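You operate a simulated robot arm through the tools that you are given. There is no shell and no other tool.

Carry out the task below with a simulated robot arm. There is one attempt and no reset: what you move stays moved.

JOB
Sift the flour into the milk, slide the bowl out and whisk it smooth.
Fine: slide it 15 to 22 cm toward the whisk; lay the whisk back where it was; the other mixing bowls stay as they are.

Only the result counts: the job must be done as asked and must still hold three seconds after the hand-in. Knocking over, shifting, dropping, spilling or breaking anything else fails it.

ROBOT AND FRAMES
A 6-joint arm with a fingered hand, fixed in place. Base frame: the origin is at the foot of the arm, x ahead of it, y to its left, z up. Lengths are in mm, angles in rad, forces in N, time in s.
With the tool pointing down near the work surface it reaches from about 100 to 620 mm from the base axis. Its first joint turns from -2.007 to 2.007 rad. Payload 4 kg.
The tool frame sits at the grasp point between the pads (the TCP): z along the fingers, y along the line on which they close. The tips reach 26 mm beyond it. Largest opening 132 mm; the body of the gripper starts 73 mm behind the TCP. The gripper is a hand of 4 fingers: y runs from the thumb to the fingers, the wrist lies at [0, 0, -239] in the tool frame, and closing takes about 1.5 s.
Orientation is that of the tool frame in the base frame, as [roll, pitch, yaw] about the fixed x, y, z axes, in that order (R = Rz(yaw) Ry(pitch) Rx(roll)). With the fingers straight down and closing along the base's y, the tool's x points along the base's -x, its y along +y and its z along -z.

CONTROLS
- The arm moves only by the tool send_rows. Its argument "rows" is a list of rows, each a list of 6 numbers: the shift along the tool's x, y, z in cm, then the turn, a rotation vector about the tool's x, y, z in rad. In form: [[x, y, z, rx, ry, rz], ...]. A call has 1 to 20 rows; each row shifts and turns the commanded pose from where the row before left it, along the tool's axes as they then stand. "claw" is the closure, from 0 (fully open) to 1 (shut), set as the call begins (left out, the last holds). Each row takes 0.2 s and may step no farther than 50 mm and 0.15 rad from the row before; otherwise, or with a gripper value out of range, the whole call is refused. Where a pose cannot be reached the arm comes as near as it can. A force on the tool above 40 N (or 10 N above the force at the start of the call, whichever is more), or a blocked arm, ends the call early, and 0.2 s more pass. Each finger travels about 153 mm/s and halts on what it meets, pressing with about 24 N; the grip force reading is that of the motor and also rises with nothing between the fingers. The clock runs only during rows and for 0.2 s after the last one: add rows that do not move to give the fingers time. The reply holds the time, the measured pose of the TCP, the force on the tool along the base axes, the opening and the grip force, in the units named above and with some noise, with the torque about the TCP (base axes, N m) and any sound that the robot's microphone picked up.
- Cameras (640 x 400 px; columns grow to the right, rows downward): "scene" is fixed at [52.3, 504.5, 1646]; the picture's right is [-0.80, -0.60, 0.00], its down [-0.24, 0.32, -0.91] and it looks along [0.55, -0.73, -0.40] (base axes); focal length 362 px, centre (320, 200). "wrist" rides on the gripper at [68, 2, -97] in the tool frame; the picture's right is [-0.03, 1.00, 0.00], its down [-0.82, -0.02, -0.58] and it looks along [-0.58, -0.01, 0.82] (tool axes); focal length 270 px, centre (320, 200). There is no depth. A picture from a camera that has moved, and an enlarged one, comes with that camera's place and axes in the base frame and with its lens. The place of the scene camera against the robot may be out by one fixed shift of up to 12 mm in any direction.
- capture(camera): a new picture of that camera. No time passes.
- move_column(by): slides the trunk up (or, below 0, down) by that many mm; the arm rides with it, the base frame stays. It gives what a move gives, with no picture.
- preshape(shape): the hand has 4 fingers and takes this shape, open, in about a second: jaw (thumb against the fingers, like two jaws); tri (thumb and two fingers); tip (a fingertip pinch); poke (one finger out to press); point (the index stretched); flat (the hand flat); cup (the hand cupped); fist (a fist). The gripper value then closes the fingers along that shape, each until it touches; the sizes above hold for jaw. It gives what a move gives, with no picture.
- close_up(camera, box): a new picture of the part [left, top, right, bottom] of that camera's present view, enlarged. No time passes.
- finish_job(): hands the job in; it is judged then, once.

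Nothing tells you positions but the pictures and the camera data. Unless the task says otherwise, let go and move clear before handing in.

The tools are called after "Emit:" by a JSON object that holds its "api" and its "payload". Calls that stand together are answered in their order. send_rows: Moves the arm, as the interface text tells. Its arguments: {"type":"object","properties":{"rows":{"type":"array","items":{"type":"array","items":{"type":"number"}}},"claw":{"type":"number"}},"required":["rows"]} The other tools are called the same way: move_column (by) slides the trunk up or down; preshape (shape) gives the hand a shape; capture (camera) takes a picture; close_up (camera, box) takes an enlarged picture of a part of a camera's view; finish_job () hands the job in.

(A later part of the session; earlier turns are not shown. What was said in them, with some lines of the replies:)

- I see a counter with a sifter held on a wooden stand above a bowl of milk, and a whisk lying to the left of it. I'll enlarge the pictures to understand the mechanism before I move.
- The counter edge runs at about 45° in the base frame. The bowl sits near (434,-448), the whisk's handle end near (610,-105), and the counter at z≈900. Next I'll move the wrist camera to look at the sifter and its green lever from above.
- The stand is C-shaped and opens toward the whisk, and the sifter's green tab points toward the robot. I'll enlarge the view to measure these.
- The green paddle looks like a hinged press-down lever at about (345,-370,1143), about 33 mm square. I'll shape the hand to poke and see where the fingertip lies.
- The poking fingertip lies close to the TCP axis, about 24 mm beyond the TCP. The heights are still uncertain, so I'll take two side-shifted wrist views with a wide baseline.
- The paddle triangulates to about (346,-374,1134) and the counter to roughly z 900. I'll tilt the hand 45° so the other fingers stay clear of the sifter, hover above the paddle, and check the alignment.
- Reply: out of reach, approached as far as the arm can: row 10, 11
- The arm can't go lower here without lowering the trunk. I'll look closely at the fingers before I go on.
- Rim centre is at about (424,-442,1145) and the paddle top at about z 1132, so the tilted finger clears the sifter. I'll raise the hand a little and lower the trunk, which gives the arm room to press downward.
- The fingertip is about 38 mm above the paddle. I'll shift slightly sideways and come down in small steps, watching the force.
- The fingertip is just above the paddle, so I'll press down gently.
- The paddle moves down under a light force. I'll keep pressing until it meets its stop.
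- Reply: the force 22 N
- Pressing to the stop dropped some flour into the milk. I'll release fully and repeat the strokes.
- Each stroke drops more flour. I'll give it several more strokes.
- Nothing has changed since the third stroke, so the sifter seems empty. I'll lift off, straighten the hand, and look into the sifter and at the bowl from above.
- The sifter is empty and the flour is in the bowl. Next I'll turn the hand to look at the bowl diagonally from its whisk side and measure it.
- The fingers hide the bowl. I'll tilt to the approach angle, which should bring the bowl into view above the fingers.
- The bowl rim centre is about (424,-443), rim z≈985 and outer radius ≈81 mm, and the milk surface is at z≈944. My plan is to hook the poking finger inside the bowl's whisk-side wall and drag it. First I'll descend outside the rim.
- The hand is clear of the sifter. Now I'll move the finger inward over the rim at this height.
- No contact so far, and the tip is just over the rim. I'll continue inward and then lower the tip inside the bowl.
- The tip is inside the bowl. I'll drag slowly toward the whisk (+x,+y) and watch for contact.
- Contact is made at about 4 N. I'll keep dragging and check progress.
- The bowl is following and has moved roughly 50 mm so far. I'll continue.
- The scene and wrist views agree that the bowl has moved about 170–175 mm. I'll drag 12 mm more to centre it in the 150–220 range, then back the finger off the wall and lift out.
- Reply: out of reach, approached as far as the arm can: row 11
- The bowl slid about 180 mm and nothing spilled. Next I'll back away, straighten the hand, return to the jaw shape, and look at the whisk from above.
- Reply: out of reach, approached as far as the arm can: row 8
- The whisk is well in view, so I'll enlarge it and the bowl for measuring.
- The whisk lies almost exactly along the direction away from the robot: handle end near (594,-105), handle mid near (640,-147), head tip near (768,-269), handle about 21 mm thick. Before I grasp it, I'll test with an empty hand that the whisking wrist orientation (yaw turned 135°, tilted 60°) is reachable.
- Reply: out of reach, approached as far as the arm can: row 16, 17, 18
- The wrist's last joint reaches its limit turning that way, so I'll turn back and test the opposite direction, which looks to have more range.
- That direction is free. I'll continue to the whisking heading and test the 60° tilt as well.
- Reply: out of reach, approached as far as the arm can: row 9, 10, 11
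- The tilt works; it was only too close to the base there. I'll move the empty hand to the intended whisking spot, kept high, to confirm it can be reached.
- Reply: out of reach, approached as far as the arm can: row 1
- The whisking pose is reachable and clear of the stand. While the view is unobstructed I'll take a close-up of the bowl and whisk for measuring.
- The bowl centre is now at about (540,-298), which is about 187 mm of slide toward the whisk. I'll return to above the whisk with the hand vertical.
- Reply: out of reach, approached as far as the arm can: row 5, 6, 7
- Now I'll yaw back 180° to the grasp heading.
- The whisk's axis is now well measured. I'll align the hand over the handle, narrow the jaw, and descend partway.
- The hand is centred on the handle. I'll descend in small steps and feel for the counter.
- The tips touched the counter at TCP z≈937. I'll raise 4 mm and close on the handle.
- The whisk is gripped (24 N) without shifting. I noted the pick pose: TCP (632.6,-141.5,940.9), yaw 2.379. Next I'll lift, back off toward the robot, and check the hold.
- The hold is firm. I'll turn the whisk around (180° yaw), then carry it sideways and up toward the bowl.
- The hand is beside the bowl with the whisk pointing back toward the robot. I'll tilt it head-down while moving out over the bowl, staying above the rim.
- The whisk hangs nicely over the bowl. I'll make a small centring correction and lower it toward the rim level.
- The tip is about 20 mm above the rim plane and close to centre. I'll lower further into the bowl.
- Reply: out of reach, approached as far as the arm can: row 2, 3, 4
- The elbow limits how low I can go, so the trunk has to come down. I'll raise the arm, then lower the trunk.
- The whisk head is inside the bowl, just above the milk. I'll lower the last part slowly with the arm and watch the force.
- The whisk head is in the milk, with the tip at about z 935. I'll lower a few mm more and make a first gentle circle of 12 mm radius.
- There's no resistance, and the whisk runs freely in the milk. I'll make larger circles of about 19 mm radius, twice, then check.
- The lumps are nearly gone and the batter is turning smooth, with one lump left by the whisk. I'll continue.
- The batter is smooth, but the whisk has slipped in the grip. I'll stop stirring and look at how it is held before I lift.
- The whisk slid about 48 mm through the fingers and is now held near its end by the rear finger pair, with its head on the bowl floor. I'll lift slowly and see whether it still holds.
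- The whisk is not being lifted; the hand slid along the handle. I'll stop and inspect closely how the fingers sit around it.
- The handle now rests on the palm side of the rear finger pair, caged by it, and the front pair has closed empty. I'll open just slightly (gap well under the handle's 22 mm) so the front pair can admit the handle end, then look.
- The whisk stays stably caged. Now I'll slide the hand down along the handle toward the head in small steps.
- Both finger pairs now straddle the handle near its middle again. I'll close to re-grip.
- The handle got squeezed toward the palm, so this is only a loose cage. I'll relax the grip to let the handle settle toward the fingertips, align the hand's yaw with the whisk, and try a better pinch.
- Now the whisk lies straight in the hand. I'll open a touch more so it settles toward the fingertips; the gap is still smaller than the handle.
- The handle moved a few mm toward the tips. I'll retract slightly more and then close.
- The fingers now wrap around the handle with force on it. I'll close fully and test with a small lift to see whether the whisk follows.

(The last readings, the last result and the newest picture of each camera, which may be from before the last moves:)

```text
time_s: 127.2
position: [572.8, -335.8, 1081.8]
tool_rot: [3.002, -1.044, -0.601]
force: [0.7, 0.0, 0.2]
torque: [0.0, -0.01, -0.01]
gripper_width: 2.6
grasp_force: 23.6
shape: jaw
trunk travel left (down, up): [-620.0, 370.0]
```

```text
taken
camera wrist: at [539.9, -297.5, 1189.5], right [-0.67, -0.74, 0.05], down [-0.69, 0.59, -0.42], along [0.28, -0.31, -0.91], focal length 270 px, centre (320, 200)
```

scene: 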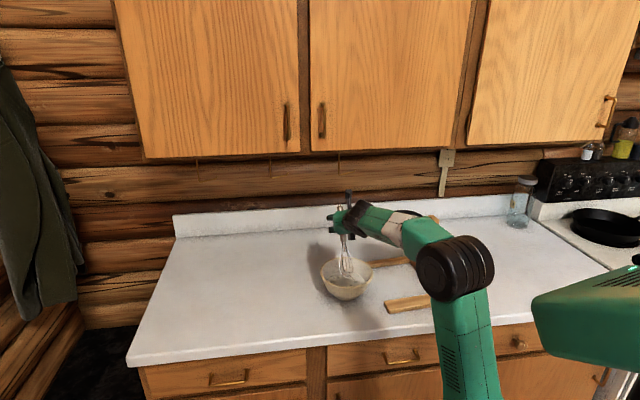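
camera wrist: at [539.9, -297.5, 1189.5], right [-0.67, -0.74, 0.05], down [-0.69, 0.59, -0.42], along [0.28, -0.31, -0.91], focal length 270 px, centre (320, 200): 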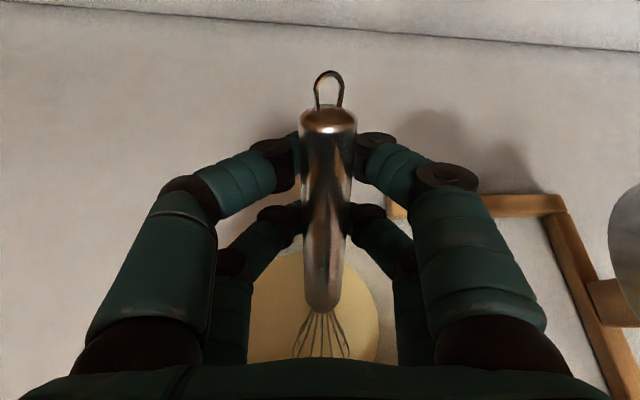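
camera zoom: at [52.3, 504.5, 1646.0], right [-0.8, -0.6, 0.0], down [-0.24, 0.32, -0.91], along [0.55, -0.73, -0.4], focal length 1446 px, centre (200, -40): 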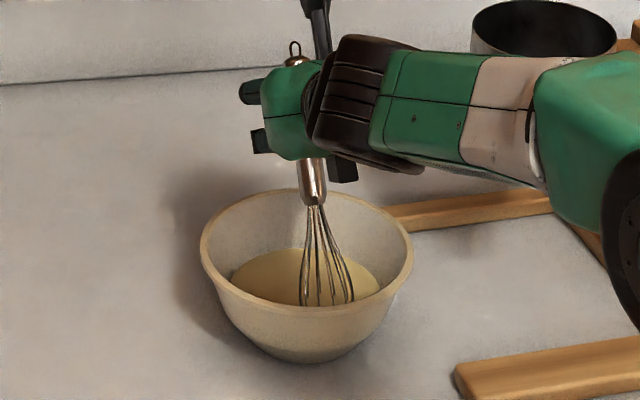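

There is no axial hold in this cage, but the whisk lies safely cradled in the closed fingers. I'll lean it to a shallower angle, pivoting about its head so that it rests in the finger cradle, then test whether friction carries it.

Emit:
{"api": "send_rows", "payload": {"rows": [[-0.12, 0, 1.05, 0, -0.0575, 0], [-0.12, 0, 1.05, 0, -0.0575, 0], [-0.12, 0, 1.05, 0, -0.0575, 0], [-0.12, 0, 1.05, 0, -0.0575, 0], [0, 0, 0, 0, 0, 0]]}}

Emit:
{"api": "capture", "payload": {"camera": "wrist"}}

Emit:
{"api": "close_up", "payload": {"camera": "scene", "box": [300, 210, 400, 310]}}

```text
time_s: 128.4
position: [597.1, -358.9, 1053.4]
tool_rot: [3.037, -0.815, -0.648]
force: [-0.4, -0.8, 0.0]
torque: [0.01, 0.03, -0.02]
gripper_width: 2.9
grasp_force: 23.7
shape: jaw
trunk travel left (down, up): [-620.0, 370.0]
```

```text
taken
camera wrist: at [582.2, -337.1, 1169.5], right [-0.67, -0.74, 0.05], down [-0.73, 0.65, -0.2], along [0.11, -0.17, -0.98], focal length 270 px, centre (320, 200)
```

wrist: 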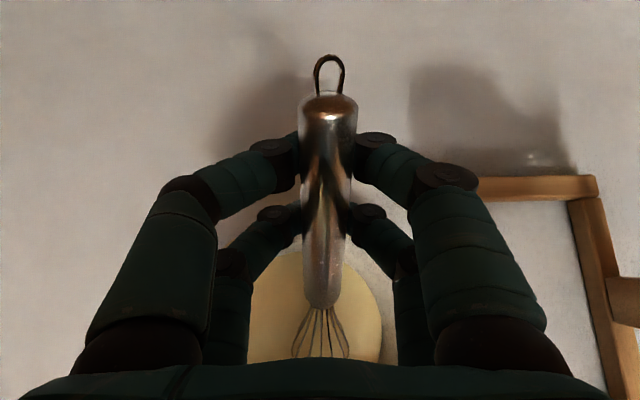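

```text
4.00 times, centred on (350, 260) of scene
camera zoom: at [52.3, 504.5, 1646.0], right [-0.8, -0.6, 0.0], down [-0.24, 0.32, -0.91], along [0.55, -0.73, -0.4], focal length 1446 px, centre (200, -40)
```

zoom: 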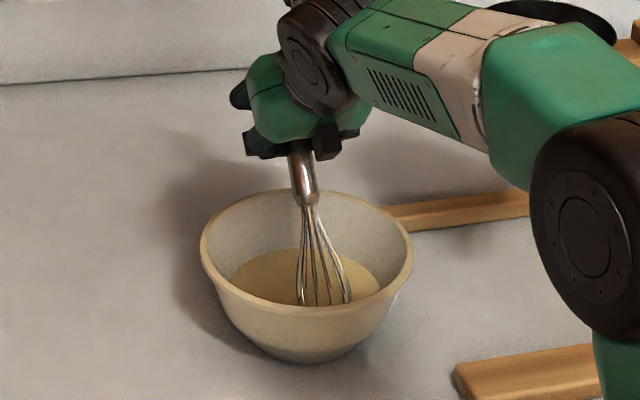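

Emit:
{"api": "send_rows", "payload": {"rows": [[-0.09, 0, 1.03, 0, -0.0575, 0], [-0.09, 0, 1.03, 0, -0.0575, 0], [-0.09, 0, 1.03, 0, -0.0575, 0], [0, 0, 0, 0, 0, 0]]}}

Emit:
{"api": "capture", "payload": {"camera": "wrist"}}

Emit:
{"api": "close_up", "payload": {"camera": "scene", "box": [300, 210, 400, 310]}}

```text
time_s: 129.4
position: [610.5, -371.8, 1030.1]
tool_rot: [3.054, -0.644, -0.671]
force: [0.2, -0.5, 0.5]
torque: [0.0, 0.0, -0.03]
gripper_width: 2.7
grasp_force: 23.6
shape: jaw
trunk travel left (down, up): [-620.0, 370.0]
```

```text
taken
camera wrist: at [610.9, -364.2, 1147.9], right [-0.68, -0.74, 0.05], down [-0.74, 0.67, -0.03], along [-0.02, -0.06, -1.0], focal length 270 px, centre (320, 200)
```

wrist: 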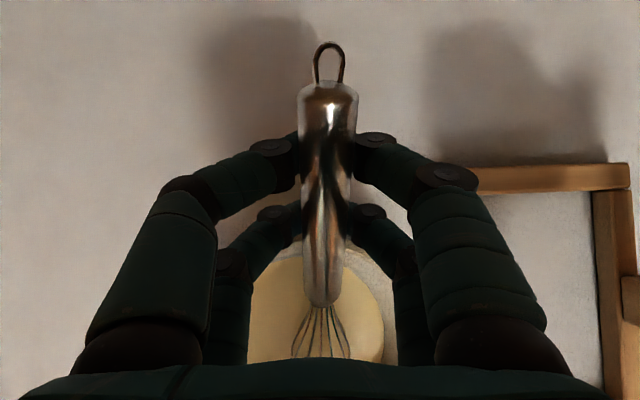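

```text
4.00 times, centred on (350, 260) of scene
camera zoom: at [52.3, 504.5, 1646.0], right [-0.8, -0.6, 0.0], down [-0.24, 0.32, -0.91], along [0.55, -0.73, -0.4], focal length 1446 px, centre (200, -40)
```

zoom: 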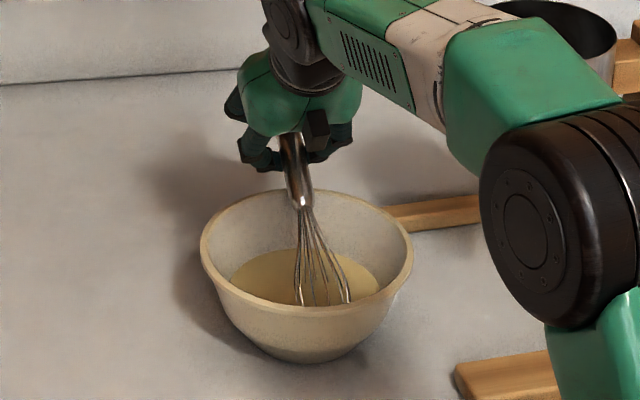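

The whisk now lies at about 37° in the cradle. I'll test with an 8 mm lift.

Emit:
{"api": "send_rows", "payload": {"rows": [[0.24, 0, -0.32, 0, 0, 0], [0.24, 0, -0.32, 0, 0, 0], [0, 0, 0, 0, 0, 0]]}}

Emit:
{"api": "capture", "payload": {"camera": "wrist"}}

Emit:
{"api": "close_up", "payload": {"camera": "scene", "box": [300, 210, 400, 310]}}

```text
time_s: 130.2
position: [610.5, -372.0, 1038.5]
tool_rot: [3.055, -0.644, -0.666]
force: [0.6, 0.0, 0.0]
torque: [0.02, 0.01, 0.0]
gripper_width: 2.7
grasp_force: 23.8
shape: jaw
trunk travel left (down, up): [-620.0, 370.0]
```

```text
taken
camera wrist: at [611.1, -363.5, 1155.9], right [-0.67, -0.74, 0.06], down [-0.74, 0.67, -0.03], along [-0.01, -0.06, -1.0], focal length 270 px, centre (320, 200)
```

wrist: 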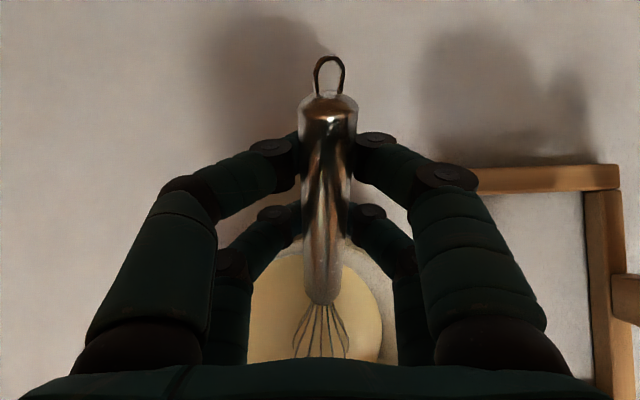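

```text
4.00 times, centred on (350, 260) of scene
camera zoom: at [52.3, 504.5, 1646.0], right [-0.8, -0.6, 0.0], down [-0.24, 0.32, -0.91], along [0.55, -0.73, -0.4], focal length 1446 px, centre (200, -40)
```

zoom: 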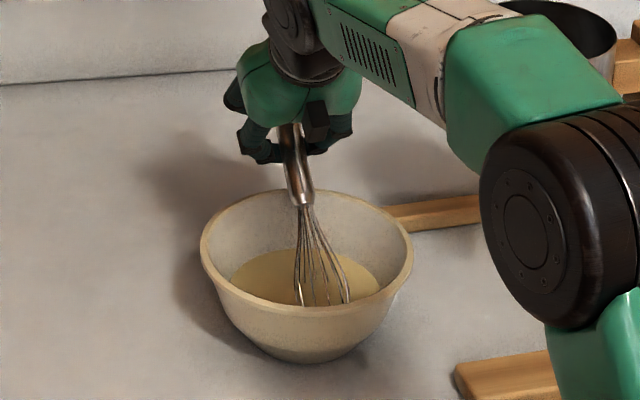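

The cage has no axial friction, so I need a true fingertip pinch. I'll open gradually while the whisk leans on the fingertips, so the handle settles between the pads, then close on it.

Emit:
{"api": "send_rows", "payload": {"rows": [[-0.24, 0, 0.32, 0, 0, 0], [-0.24, 0, 0.32, 0, 0, 0], [0, 0, 0, 0, 0, 0]], "claw": 0.885}}

Emit:
{"api": "close_up", "payload": {"camera": "wrist", "box": [220, 30, 420, 320]}}

Emit:
{"api": "send_rows", "payload": {"rows": [[0, 0, 0, 0, 0, 0], [0, 0, 0, 0, 0, 0]], "claw": 0.875}}

Emit:
{"api": "close_up", "payload": {"camera": "wrist", "box": [220, 30, 420, 320]}}

```text
time_s: 131.0
position: [610.7, -373.4, 1030.4]
tool_rot: [3.053, -0.644, -0.67]
force: [0.5, -0.9, -0.2]
torque: [0.02, 0.0, -0.02]
gripper_width: 15.0
grasp_force: 0.0
shape: jaw
trunk travel left (down, up): [-620.0, 370.0]
```

```text
1.38 times, centred on (320, 175) of wrist
camera zoom: at [610.4, -364.2, 1148.0], right [-0.68, -0.74, 0.06], down [-0.74, 0.67, -0.03], along [-0.01, -0.06, -1.0], focal length 373 px, centre (320, 234)
```

zoom: 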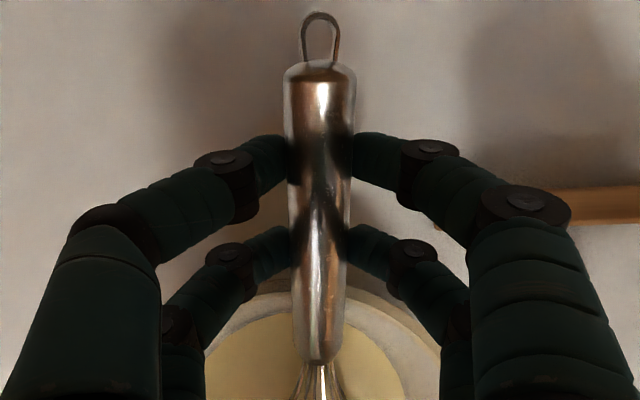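

```text
time_s: 131.6
position: [610.0, -371.7, 1028.4]
tool_rot: [3.054, -0.643, -0.67]
force: [0.5, 0.5, -0.2]
torque: [-0.02, -0.03, 0.02]
gripper_width: 16.1
grasp_force: 0.0
shape: jaw
trunk travel left (down, up): [-620.0, 370.0]
```

```text
1.38 times, centred on (320, 175) of wrist
camera zoom: at [610.4, -364.1, 1148.0], right [-0.68, -0.74, 0.06], down [-0.74, 0.67, -0.03], along [-0.01, -0.06, -1.0], focal length 373 px, centre (320, 234)
```

zoom: 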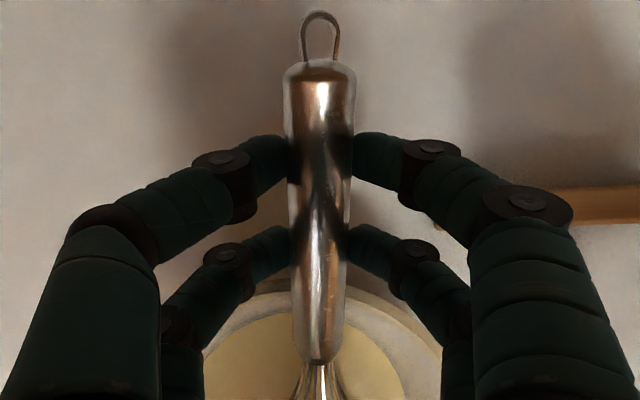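

Emit:
{"api": "send_rows", "payload": {"rows": [[0, 0, -0.3, 0, 0, 0], [0, 0, -0.3, 0, 0, 0], [0, 0, 0, 0, 0, 0]]}}

Emit:
{"api": "close_up", "payload": {"camera": "wrist", "box": [220, 30, 420, 320]}}

Emit:
{"api": "close_up", "payload": {"camera": "scene", "box": [300, 210, 400, 310]}}

```text
time_s: 132.4
position: [607.3, -369.1, 1034.6]
tool_rot: [3.055, -0.642, -0.67]
force: [0.5, 0.6, 0.1]
torque: [-0.02, -0.01, 0.01]
gripper_width: 16.3
grasp_force: 0.1
shape: jaw
trunk travel left (down, up): [-620.0, 370.0]
```

```text
1.38 times, centred on (320, 175) of wrist
camera zoom: at [607.9, -361.2, 1152.8], right [-0.68, -0.74, 0.06], down [-0.74, 0.67, -0.03], along [-0.02, -0.06, -1.0], focal length 373 px, centre (320, 234)
```

zoom: 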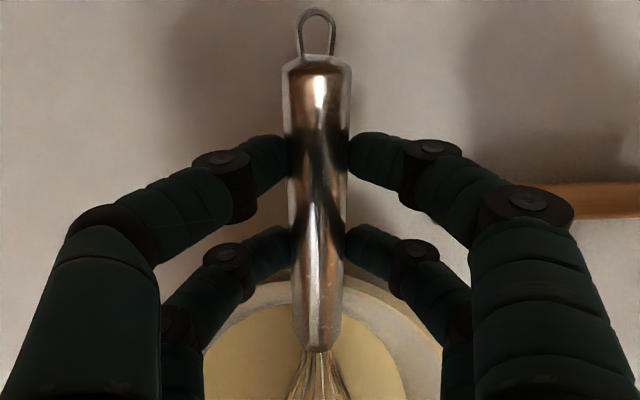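

```text
4.00 times, centred on (350, 260) of scene
camera zoom: at [52.3, 504.5, 1646.0], right [-0.8, -0.6, 0.0], down [-0.24, 0.32, -0.91], along [0.55, -0.73, -0.4], focal length 1446 px, centre (200, -40)
```

zoom: 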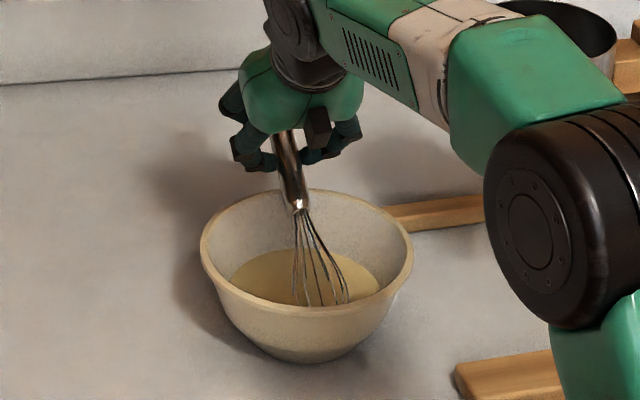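

The handle is now closer to the pads. I'll close.

Emit:
{"api": "send_rows", "payload": {"rows": [[0, 0, 0, 0, 0, 0], [0, 0, 0, 0, 0, 0], [0, 0, 0, 0, 0, 0]], "claw": 1}}

Emit:
{"api": "close_up", "payload": {"camera": "wrist", "box": [220, 30, 420, 320]}}

```text
time_s: 133.2
position: [607.7, -369.0, 1034.3]
tool_rot: [3.052, -0.642, -0.668]
force: [-0.4, -0.4, -0.9]
torque: [-0.04, -0.02, 0.03]
gripper_width: 8.6
grasp_force: 23.9
shape: jaw
trunk travel left (down, up): [-620.0, 370.0]
```

```text
1.38 times, centred on (320, 175) of wrist
camera zoom: at [608.0, -361.3, 1152.7], right [-0.68, -0.74, 0.06], down [-0.74, 0.67, -0.03], along [-0.02, -0.06, -1.0], focal length 373 px, centre (320, 234)
```

zoom: 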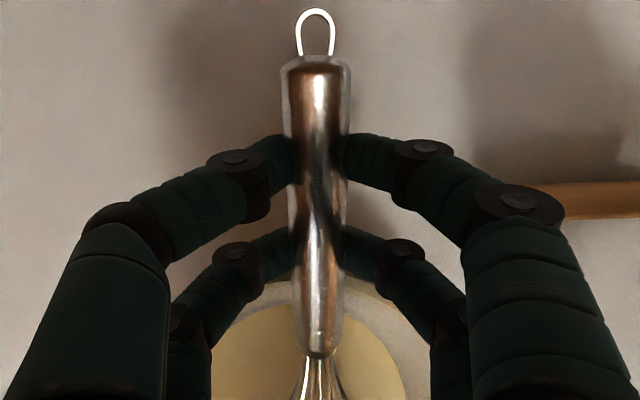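

This time the fingers stopped on the handle (reading 8.6, 24 N). I'll test with a slow lift.

Emit:
{"api": "send_rows", "payload": {"rows": [[0.18, 0, -0.24, 0, 0, 0], [0.18, 0, -0.24, 0, 0, 0], [0.18, 0, -0.24, 0, 0, 0], [0.18, 0, -0.24, 0, 0, 0], [0, 0, 0, 0, 0, 0]]}}

Emit:
{"api": "close_up", "payload": {"camera": "wrist", "box": [220, 30, 420, 320]}}

Emit:
{"api": "close_up", "payload": {"camera": "scene", "box": [300, 210, 400, 310]}}

```text
time_s: 134.4
position: [607.9, -369.4, 1046.1]
tool_rot: [3.055, -0.641, -0.669]
force: [0.9, -0.1, -0.9]
torque: [-0.02, -0.01, 0.01]
gripper_width: 8.8
grasp_force: 23.1
shape: jaw
trunk travel left (down, up): [-620.0, 370.0]
```

```text
1.38 times, centred on (320, 175) of wrist
camera zoom: at [608.5, -360.3, 1164.7], right [-0.67, -0.74, 0.06], down [-0.74, 0.67, -0.03], along [-0.01, -0.06, -1.0], focal length 373 px, centre (320, 234)
```

zoom: 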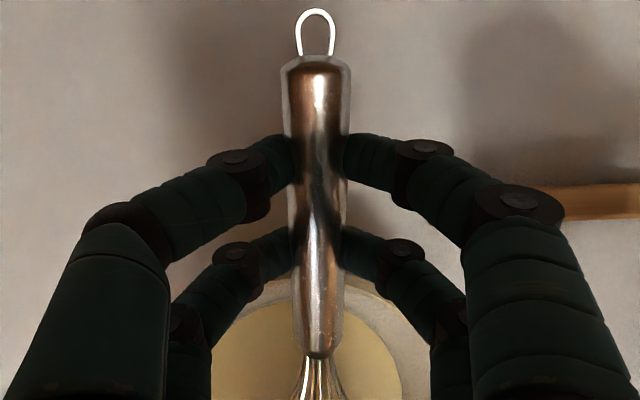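

```text
4.00 times, centred on (350, 260) of scene
camera zoom: at [52.3, 504.5, 1646.0], right [-0.8, -0.6, 0.0], down [-0.24, 0.32, -0.91], along [0.55, -0.73, -0.4], focal length 1446 px, centre (200, -40)
```

zoom: 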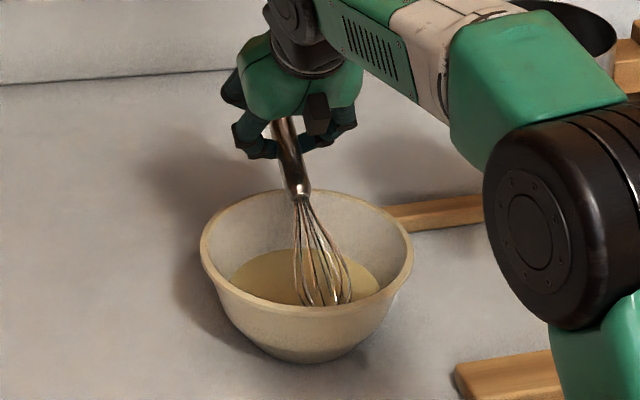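

The whisk lifts with the hand now. I'll raise it slowly, clear of the bowl.

Emit:
{"api": "send_rows", "payload": {"rows": [[0.3, 0, -0.4, 0, 0, 0], [0.42, 0, -0.56, 0, 0, 0], [0.6, 0, -0.8, 0, 0, 0], [0.6, 0, -0.8, 0, 0, 0], [0.6, 0, -0.8, 0, 0, 0], [0.6, 0, -0.8, 0, 0, 0], [0.6, 0, -0.8, 0, 0, 0], [0.6, 0, -0.8, 0, 0, 0], [0.6, 0, -0.8, 0, 0, 0], [0, 0, 0, 0, 0, 0]]}}

Emit:
{"api": "close_up", "payload": {"camera": "wrist", "box": [220, 30, 420, 320]}}

Emit:
{"api": "close_up", "payload": {"camera": "scene", "box": [270, 190, 430, 320]}}

```text
time_s: 136.6
position: [611.8, -364.7, 1127.8]
tool_rot: [3.054, -0.642, -0.67]
force: [0.5, 0.0, -0.3]
torque: [-0.01, -0.04, 0.02]
gripper_width: 8.8
grasp_force: 23.6
shape: jaw
trunk travel left (down, up): [-620.0, 370.0]
```

```text
1.38 times, centred on (320, 175) of wrist
camera zoom: at [612.6, -356.5, 1246.4], right [-0.67, -0.74, 0.06], down [-0.74, 0.67, -0.03], along [-0.02, -0.06, -1.0], focal length 373 px, centre (320, 234)
```

zoom: 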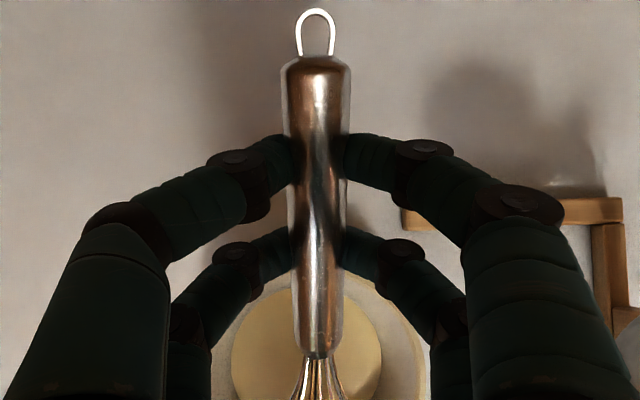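

```text
3.08 times, centred on (350, 255) of scene
camera zoom: at [52.3, 504.5, 1646.0], right [-0.8, -0.6, 0.0], down [-0.24, 0.32, -0.91], along [0.55, -0.73, -0.4], focal length 1113 px, centre (228, 31)
```

zoom: 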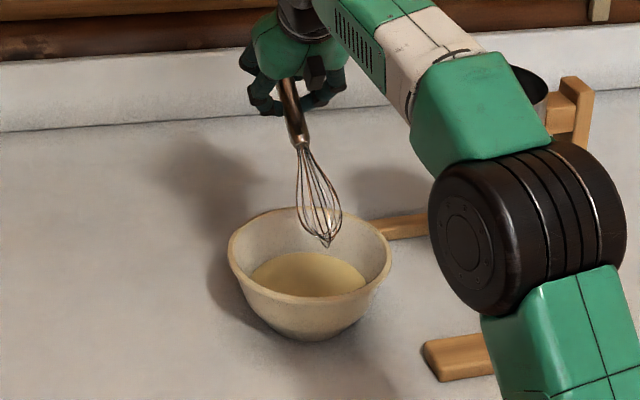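

The whisk is out and the batter is smooth; the bowl hasn't moved. Next I'll carry the whisk back toward the robot while levelling it.

Emit:
{"api": "send_rows", "payload": {"rows": [[-2.64, 0, -1.98, 0, -0.107, 0], [-2.84, 0, -1.68, 0, -0.107, 0], [-3.0, 0, -1.37, 0, -0.107, 0], [-3.13, 0, -1.04, 0, -0.107, 0], [-3.22, 0, -0.7, 0, -0.107, 0], [-3.28, 0, -0.35, 0, -0.107, 0], [0, 0, 0, 0, 0, 0]]}}

Emit:
{"api": "capture", "payload": {"camera": "wrist"}}

Emit:
{"api": "capture", "payload": {"camera": "scene"}}

```text
time_s: 138.2
position: [462.6, -233.5, 1128.0]
tool_rot: [3.072, -0.001, -0.723]
force: [-0.1, 0.7, -1.3]
torque: [-0.04, 0.0, -0.02]
gripper_width: 8.5
grasp_force: 24.5
shape: jaw
trunk travel left (down, up): [-620.0, 370.0]
```

```text
taken
camera wrist: at [516.0, -273.9, 1224.3], right [-0.68, -0.73, 0.07], down [-0.57, 0.59, 0.57], along [-0.46, 0.35, -0.82], focal length 270 px, centre (320, 200)
```

wrist: 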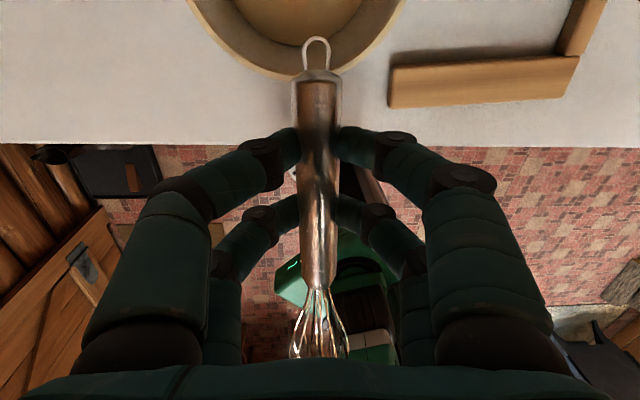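

```text
taken
```

scene: 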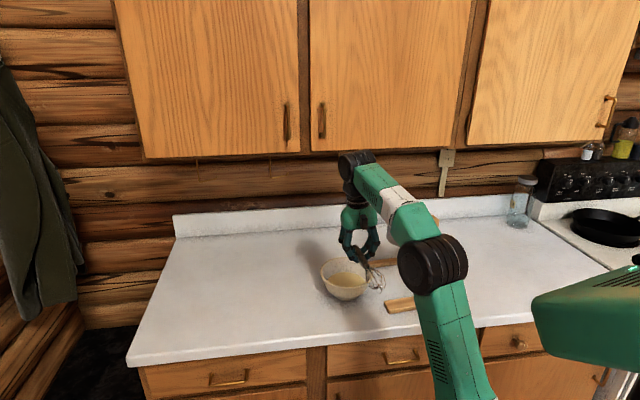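

Now I'll correct the roll, move sideways to the whisk's place, and raise the trunk for reach.

Emit:
{"api": "send_rows", "payload": {"rows": [[0, 0, 0, 0.0696, 0, 0], [0, -3.7, 1.2, 0, 0, 0], [0, -3.7, 1.2, 0, 0, 0], [0, -3.7, 1.2, 0, 0, 0], [0, -3.7, 1.2, 0, 0, 0], [0, -3.7, 1.2, 0, 0, 0], [0, 0, 0, 0, 0, 0]]}}

Emit:
{"api": "move_column", "payload": {"by": 100}}

Emit:
{"api": "send_rows", "payload": {"rows": [[0, 0, 2, 0, 0, -0.13], [0, 0, 2, 0, 0, -0.13], [0, 0, 2, 0, 0, -0.13], [0, 0, 0, 0, 0, -0.14], [0, 0, 0, 0, 0, -0.14], [0, 0, 0, 0, 0, -0.14], [0, 0, 0, 0, 0, -0.14], [0, 0, 0, 0, 0, -0.14], [0, 0, 0, 0, 0, -0.14], [0, 0, 0, 0, 0, -0.14], [0, 0, 0, 0, 0, -0.14], [0, 0, 0, 0, 0, -0.14], [0, 0, 0, 0, 0, -0.14], [0, 0, 0, 0, 0, -0.14], [0, 0, 0, 0, 0, -0.14], [0, 0, 0, 0, 0, -0.14], [0, 0, 0, 0, 0, 0]]}}

```text
time_s: 139.8
position: [585.7, -96.1, 1067.2]
tool_rot: [3.139, -0.004, -0.722]
force: [0.5, 1.2, -0.5]
torque: [-0.01, -0.08, -0.01]
gripper_width: 9.1
grasp_force: 24.3
shape: jaw
trunk travel left (down, up): [-620.0, 370.0]
```

```text
time_s: 141.1
position: [585.3, -95.1, 1167.7]
tool_rot: [3.141, 0.0, -0.723]
force: [-0.5, -0.1, -1.4]
torque: [-0.04, -0.05, 0.02]
gripper_width: 8.7
grasp_force: 24.1
shape: jaw
trunk travel left (down, up): [-720.0, 270.0]
```

```text
time_s: 144.7
position: [585.7, -94.2, 1106.7]
tool_rot: [3.14, 0.002, 1.489]
force: [-0.1, -0.1, -0.8]
torque: [0.06, -0.01, 0.0]
gripper_width: 8.7
grasp_force: 24.1
shape: jaw
trunk travel left (down, up): [-720.0, 270.0]
```

Emit:
{"api": "send_rows", "payload": {"rows": [[0, 0, 0, 0, 0, -0.1275], [0, 0, 0, 0, 0, -0.1275], [0, 0, 0, 0, 0, -0.1275], [0, 0, 0, 0, 0, -0.1275], [0, 0, 0, 0, 0, -0.1275], [0, 0, 0, 0, 0, -0.1275], [0, 0, 0, 0, 0, -0.1275], [0, 0, 2.3, 0, 0, 0], [0, 0, 2.3, 0, 0, 0], [-1.92, -0.07, 0, 0, 0, 0], [-1.92, -0.07, 0, 0, 0, 0], [-1.92, -0.07, 0, 0, 0, 0], [0, 0, 3, 0, 0, 0], [0, 0, 3, 0, 0, 0], [0, 0, 0, 0, 0, 0]]}}

Emit:
{"api": "capture", "payload": {"camera": "wrist"}}

Emit:
{"api": "close_up", "payload": {"camera": "scene", "box": [250, 240, 350, 340]}}

```text
time_s: 147.9
position: [626.6, -138.2, 1001.6]
tool_rot: [-3.141, 0.005, 2.382]
force: [0.5, -0.4, -1.0]
torque: [0.05, 0.04, 0.02]
gripper_width: 8.8
grasp_force: 23.6
shape: jaw
trunk travel left (down, up): [-720.0, 270.0]
```

```text
taken
camera wrist: at [576.4, -87.0, 1098.0], right [0.71, 0.71, 0.0], down [0.58, -0.58, 0.58], along [0.41, -0.41, -0.81], focal length 270 px, centre (320, 200)
```

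wrist: 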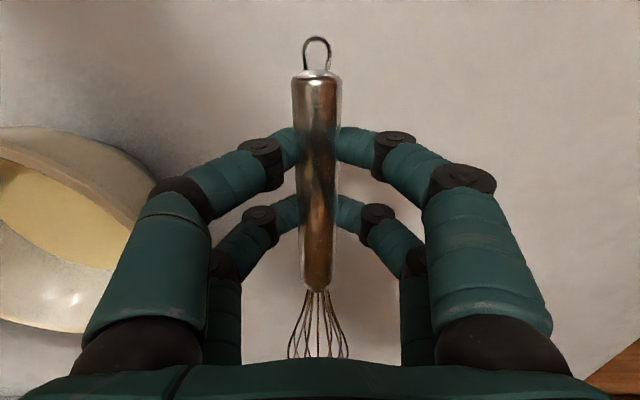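

```text
4.00 times, centred on (300, 290) of scene
camera zoom: at [52.3, 504.5, 1646.0], right [-0.8, -0.6, 0.0], down [-0.24, 0.32, -0.91], along [0.55, -0.73, -0.4], focal length 1446 px, centre (400, -160)
```

zoom: 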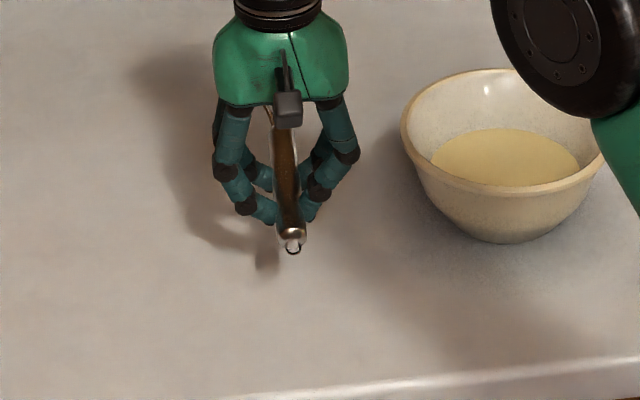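

The whisk is back above its place, held level. I'll make a small position correction and then lower gently to the counter.

Emit:
{"api": "send_rows", "payload": {"rows": [[0.2, 0.15, 2, 0, 0, 0], [0, 0, 2, 0, 0, 0], [0, 0, 1, 0, 0, 0], [0, 0, 0.5, 0, 0, 0], [0, 0, 0, 0, 0, 0]]}}

Emit:
{"api": "close_up", "payload": {"camera": "scene", "box": [250, 240, 350, 340]}}

Emit:
{"api": "capture", "payload": {"camera": "wrist"}}

```text
time_s: 149.1
position: [625.3, -133.2, 947.0]
tool_rot: [3.141, 0.001, 2.382]
force: [0.3, 0.9, -1.0]
torque: [0.04, 0.04, 0.02]
gripper_width: 9.0
grasp_force: 23.2
shape: jaw
trunk travel left (down, up): [-720.0, 270.0]
```

```text
4.00 times, centred on (300, 290) of scene
camera zoom: at [52.3, 504.5, 1646.0], right [-0.8, -0.6, 0.0], down [-0.24, 0.32, -0.91], along [0.55, -0.73, -0.4], focal length 1446 px, centre (400, -160)
```

zoom: 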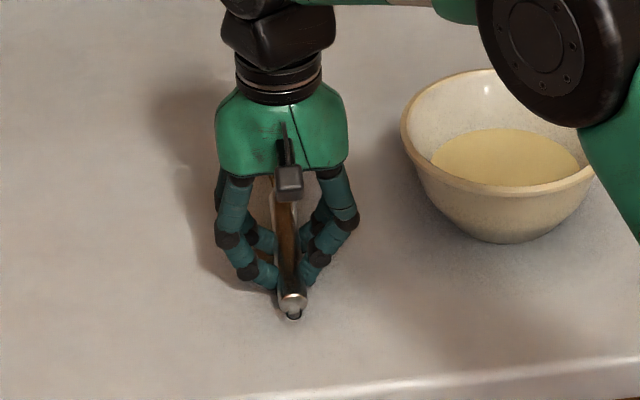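

```text
taken
camera wrist: at [575.4, -84.1, 1042.5], right [0.71, 0.71, 0.0], down [0.58, -0.58, 0.58], along [0.41, -0.41, -0.81], focal length 270 px, centre (320, 200)
```

wrist: 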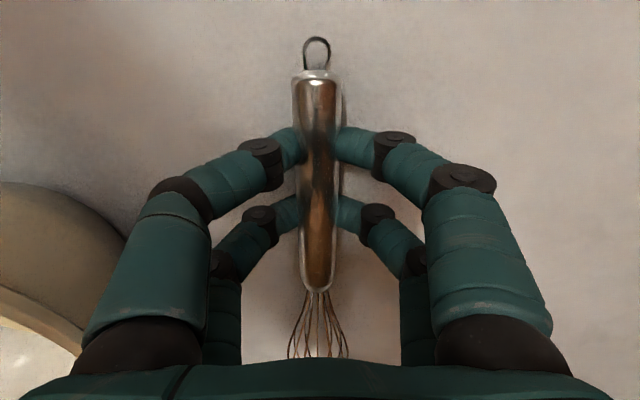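

Emit:
{"api": "send_rows", "payload": {"rows": [[-0.3, -0.1, 0.2, 0, 0, 0], [0, 0, 0.2, 0, 0, 0], [0, 0, 0, 0, 0, 0]]}}

Emit:
{"api": "send_rows", "payload": {"rows": [[0, 0, 0.2, 0, 0, 0], [0, 0, 0, 0, 0, 0]]}}

Emit:
{"api": "close_up", "payload": {"camera": "scene", "box": [250, 240, 350, 340]}}

```text
time_s: 149.9
position: [627.2, -138.1, 942.3]
tool_rot: [3.141, 0.004, 2.38]
force: [0.6, 0.1, 0.0]
torque: [0.01, 0.03, -0.01]
gripper_width: 9.0
grasp_force: 23.8
shape: jaw
trunk travel left (down, up): [-720.0, 270.0]
```

```text
time_s: 150.5
position: [626.3, -137.4, 940.5]
tool_rot: [-3.14, 0.003, 2.38]
force: [-0.1, -0.1, -0.1]
torque: [-0.01, 0.02, -0.03]
gripper_width: 9.0
grasp_force: 23.6
shape: jaw
trunk travel left (down, up): [-720.0, 270.0]
```

```text
4.00 times, centred on (300, 290) of scene
camera zoom: at [52.3, 504.5, 1646.0], right [-0.8, -0.6, 0.0], down [-0.24, 0.32, -0.91], along [0.55, -0.73, -0.4], focal length 1446 px, centre (400, -160)
```

zoom: 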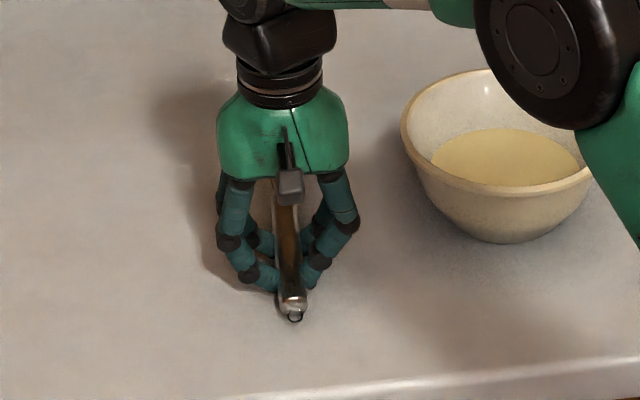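

Emit:
{"api": "send_rows", "payload": {"rows": [[0, 0, 0.2, 0, 0, 0], [0, 0, 0, 0, 0, 0]]}}

Emit:
{"api": "send_rows", "payload": {"rows": [[0, 0, 0.2, 0, 0, 0], [0, 0, 0, 0, 0, 0]]}}

```text
time_s: 151.1
position: [627.0, -137.9, 938.4]
tool_rot: [3.141, 0.002, 2.38]
force: [1.0, -1.9, 3.4]
torque: [0.1, 0.12, 0.01]
gripper_width: 9.0
grasp_force: 24.6
shape: jaw
trunk travel left (down, up): [-720.0, 270.0]
```

```text
time_s: 151.7
position: [626.2, -137.6, 937.2]
tool_rot: [3.141, 0.004, 2.381]
force: [0.4, -1.6, 7.6]
torque: [0.11, 0.22, 0.02]
gripper_width: 9.6
grasp_force: 24.0
shape: jaw
trunk travel left (down, up): [-720.0, 270.0]
```

The whisk has touched down. I'll raise a hair, open gently, and check before withdrawing.

Emit:
{"api": "send_rows", "payload": {"rows": [[0, 0, -0.1, 0, 0, 0], [0, 0, 0, 0, 0, 0]]}}

Emit:
{"api": "send_rows", "payload": {"rows": [[0, 0, 0, 0, 0, 0], [0, 0, 0, 0, 0, 0], [0, 0, 0, 0, 0, 0]], "claw": 0.6}}

Emit:
{"api": "capture", "payload": {"camera": "wrist"}}

Emit:
{"api": "close_up", "payload": {"camera": "scene", "box": [250, 240, 350, 340]}}

```text
time_s: 152.3
position: [627.0, -136.4, 937.6]
tool_rot: [-3.141, 0.002, 2.38]
force: [0.2, -0.2, 3.8]
torque: [0.07, 0.14, 0.03]
gripper_width: 9.3
grasp_force: 24.2
shape: jaw
trunk travel left (down, up): [-720.0, 270.0]
```

```text
time_s: 153.1
position: [627.7, -136.3, 938.2]
tool_rot: [3.141, 0.002, 2.38]
force: [0.0, 0.1, 0.0]
torque: [0.01, -0.01, 0.0]
gripper_width: 52.0
grasp_force: 0.0
shape: jaw
trunk travel left (down, up): [-720.0, 270.0]
```

```text
taken
camera wrist: at [577.2, -87.1, 1033.9], right [0.71, 0.71, 0.0], down [0.58, -0.58, 0.58], along [0.41, -0.41, -0.81], focal length 270 px, centre (320, 200)
```

wrist: 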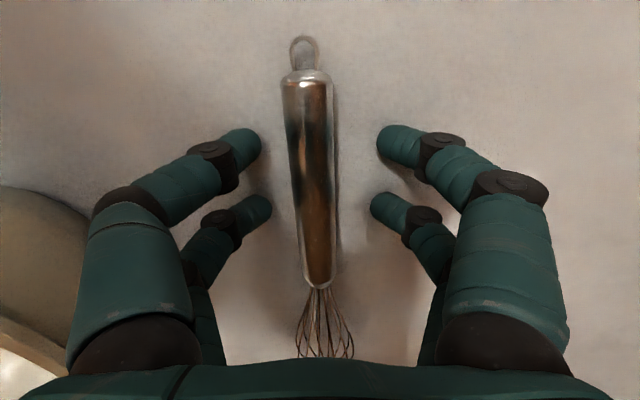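

```text
4.00 times, centred on (300, 290) of scene
camera zoom: at [52.3, 504.5, 1646.0], right [-0.8, -0.6, 0.0], down [-0.24, 0.32, -0.91], along [0.55, -0.73, -0.4], focal length 1446 px, centre (400, -160)
```

zoom: 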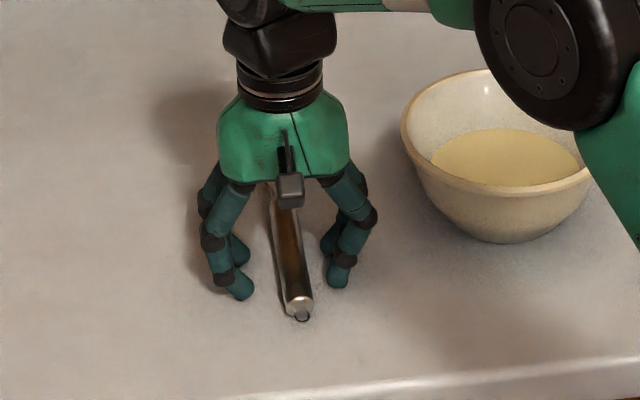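

The whisk is released and lies almost exactly where it was. I'll withdraw upward and compare with the original view.

Emit:
{"api": "send_rows", "payload": {"rows": [[0, 0, -0.5, 0, 0, 0], [0, 0, -2, 0, 0, 0], [0, 0, -3, 0, 0, 0], [0, 0, -3, 0, 0, 0], [0, 0, -3, 0, 0, 0], [3, 0, -3, 0, 0, 0], [3, 0, -3, 0, 0, 0], [0, 0, 0, 0, 0, 0]]}}

Emit:
{"api": "close_up", "payload": {"camera": "scene", "box": [250, 240, 350, 340]}}

Emit:
{"api": "close_up", "payload": {"camera": "wrist", "box": [230, 60, 400, 260]}}

Emit:
{"api": "capture", "payload": {"camera": "wrist"}}

```text
time_s: 154.9
position: [582.7, -94.1, 1112.8]
tool_rot: [-3.141, 0.001, 2.381]
force: [-0.2, 0.1, 0.2]
torque: [-0.03, -0.02, -0.01]
gripper_width: 52.2
grasp_force: 0.0
shape: jaw
trunk travel left (down, up): [-720.0, 270.0]
```

```text
4.00 times, centred on (300, 290) of scene
camera zoom: at [52.3, 504.5, 1646.0], right [-0.8, -0.6, 0.0], down [-0.24, 0.32, -0.91], along [0.55, -0.73, -0.4], focal length 1446 px, centre (400, -160)
```

zoom: 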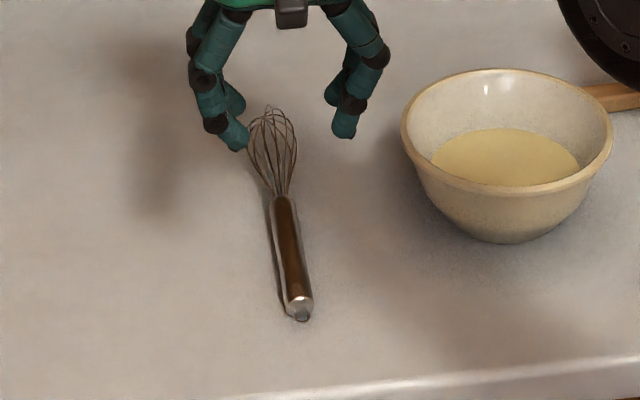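

```text
2.00 times, centred on (315, 160) of wrist
camera zoom: at [533.6, -45.1, 1208.4], right [0.71, 0.71, 0.0], down [0.58, -0.58, 0.58], along [0.41, -0.41, -0.82], focal length 541 px, centre (330, 280)
```

zoom: 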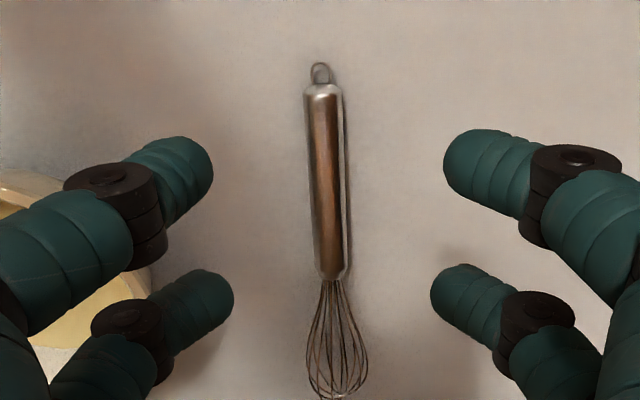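

```text
taken
camera wrist: at [533.6, -45.1, 1208.4], right [0.71, 0.71, 0.0], down [0.58, -0.58, 0.58], along [0.41, -0.41, -0.82], focal length 270 px, centre (320, 200)
```

wrist: 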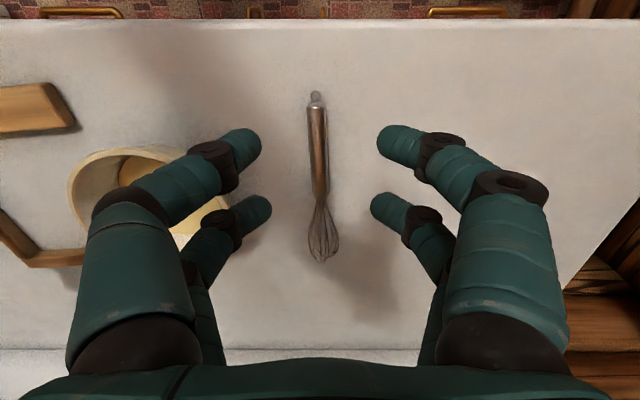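

The whisk lies within a few millimetres of its original place, the bowl stands about 187 mm from its start with smooth batter, and nothing has spilled. I'll move the hand clear and take a last look.

Emit:
{"api": "send_rows", "payload": {"rows": [[3, 0, -2, 0, 0, 0], [3, 0, -2, 0, 0, 0], [3, 0, -2, 0, 0, 0], [3, 0, -2, 0, 0, 0], [0, 0, 0, 0, 0, 0], [0, 0, 0, 0, 0, 0]]}}

Emit:
{"api": "capture", "payload": {"camera": "scene"}}

Emit:
{"api": "close_up", "payload": {"camera": "scene", "box": [260, 190, 460, 335]}}

```text
time_s: 156.3
position: [495.4, -10.3, 1192.6]
tool_rot: [-3.141, 0.002, 2.38]
force: [0.2, 0.6, -0.2]
torque: [0.0, -0.01, -0.01]
gripper_width: 52.3
grasp_force: 0.1
shape: jaw
trunk travel left (down, up): [-720.0, 270.0]
```

```text
taken
```

scene: 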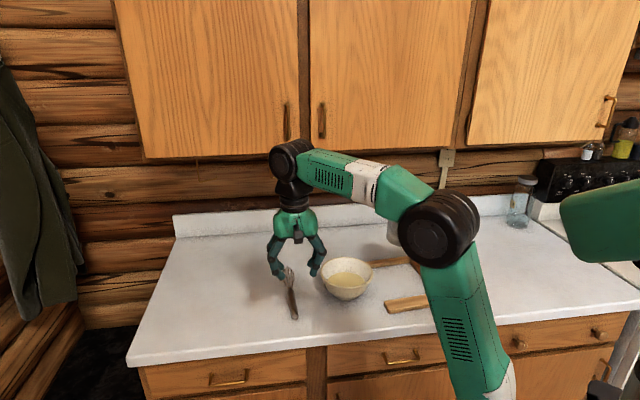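

```text
2.76 times, centred on (360, 262) of scene
camera zoom: at [52.3, 504.5, 1646.0], right [-0.8, -0.6, 0.0], down [-0.24, 0.32, -0.91], along [0.55, -0.73, -0.4], focal length 998 px, centre (210, 28)
```

zoom: 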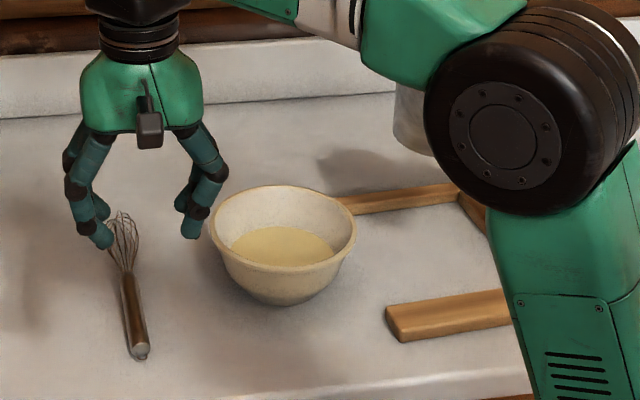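

The flour is sifted, the bowl has been slid out with smooth batter in it, and the whisk is back in its place. The hand is open and clear, so I'm handing in.

Emit:
{"api": "finish_job", "payload": {}}

```text
The job is handed in.
```

The job is handed in, and from the last camera views everything looks done as asked. The hand-in gave no verdict, so I don't have confirmation yet.

- **Flour:** I pressed the sifter's lever until nothing more fell. The sifter looked empty from above.
- **Bowl:** It slid about 187 mm toward the whisk, inside the 15–22 cm range. I saw nothing spill, and the bowl hasn't moved since.
- **Batter:** It looks smooth, with no lumps visible.
- **Whisk:** It is back where it was to within a few millimetres. The handle end is about 6 mm off and it is turned a degree or two. It slipped in the fingers near the end of whisking, so I re-gripped it in the bowl before lifting it out.

I saw no other mixing bowls on the counter, and the stand looked undisturbed. The hand is open and clear of everything.
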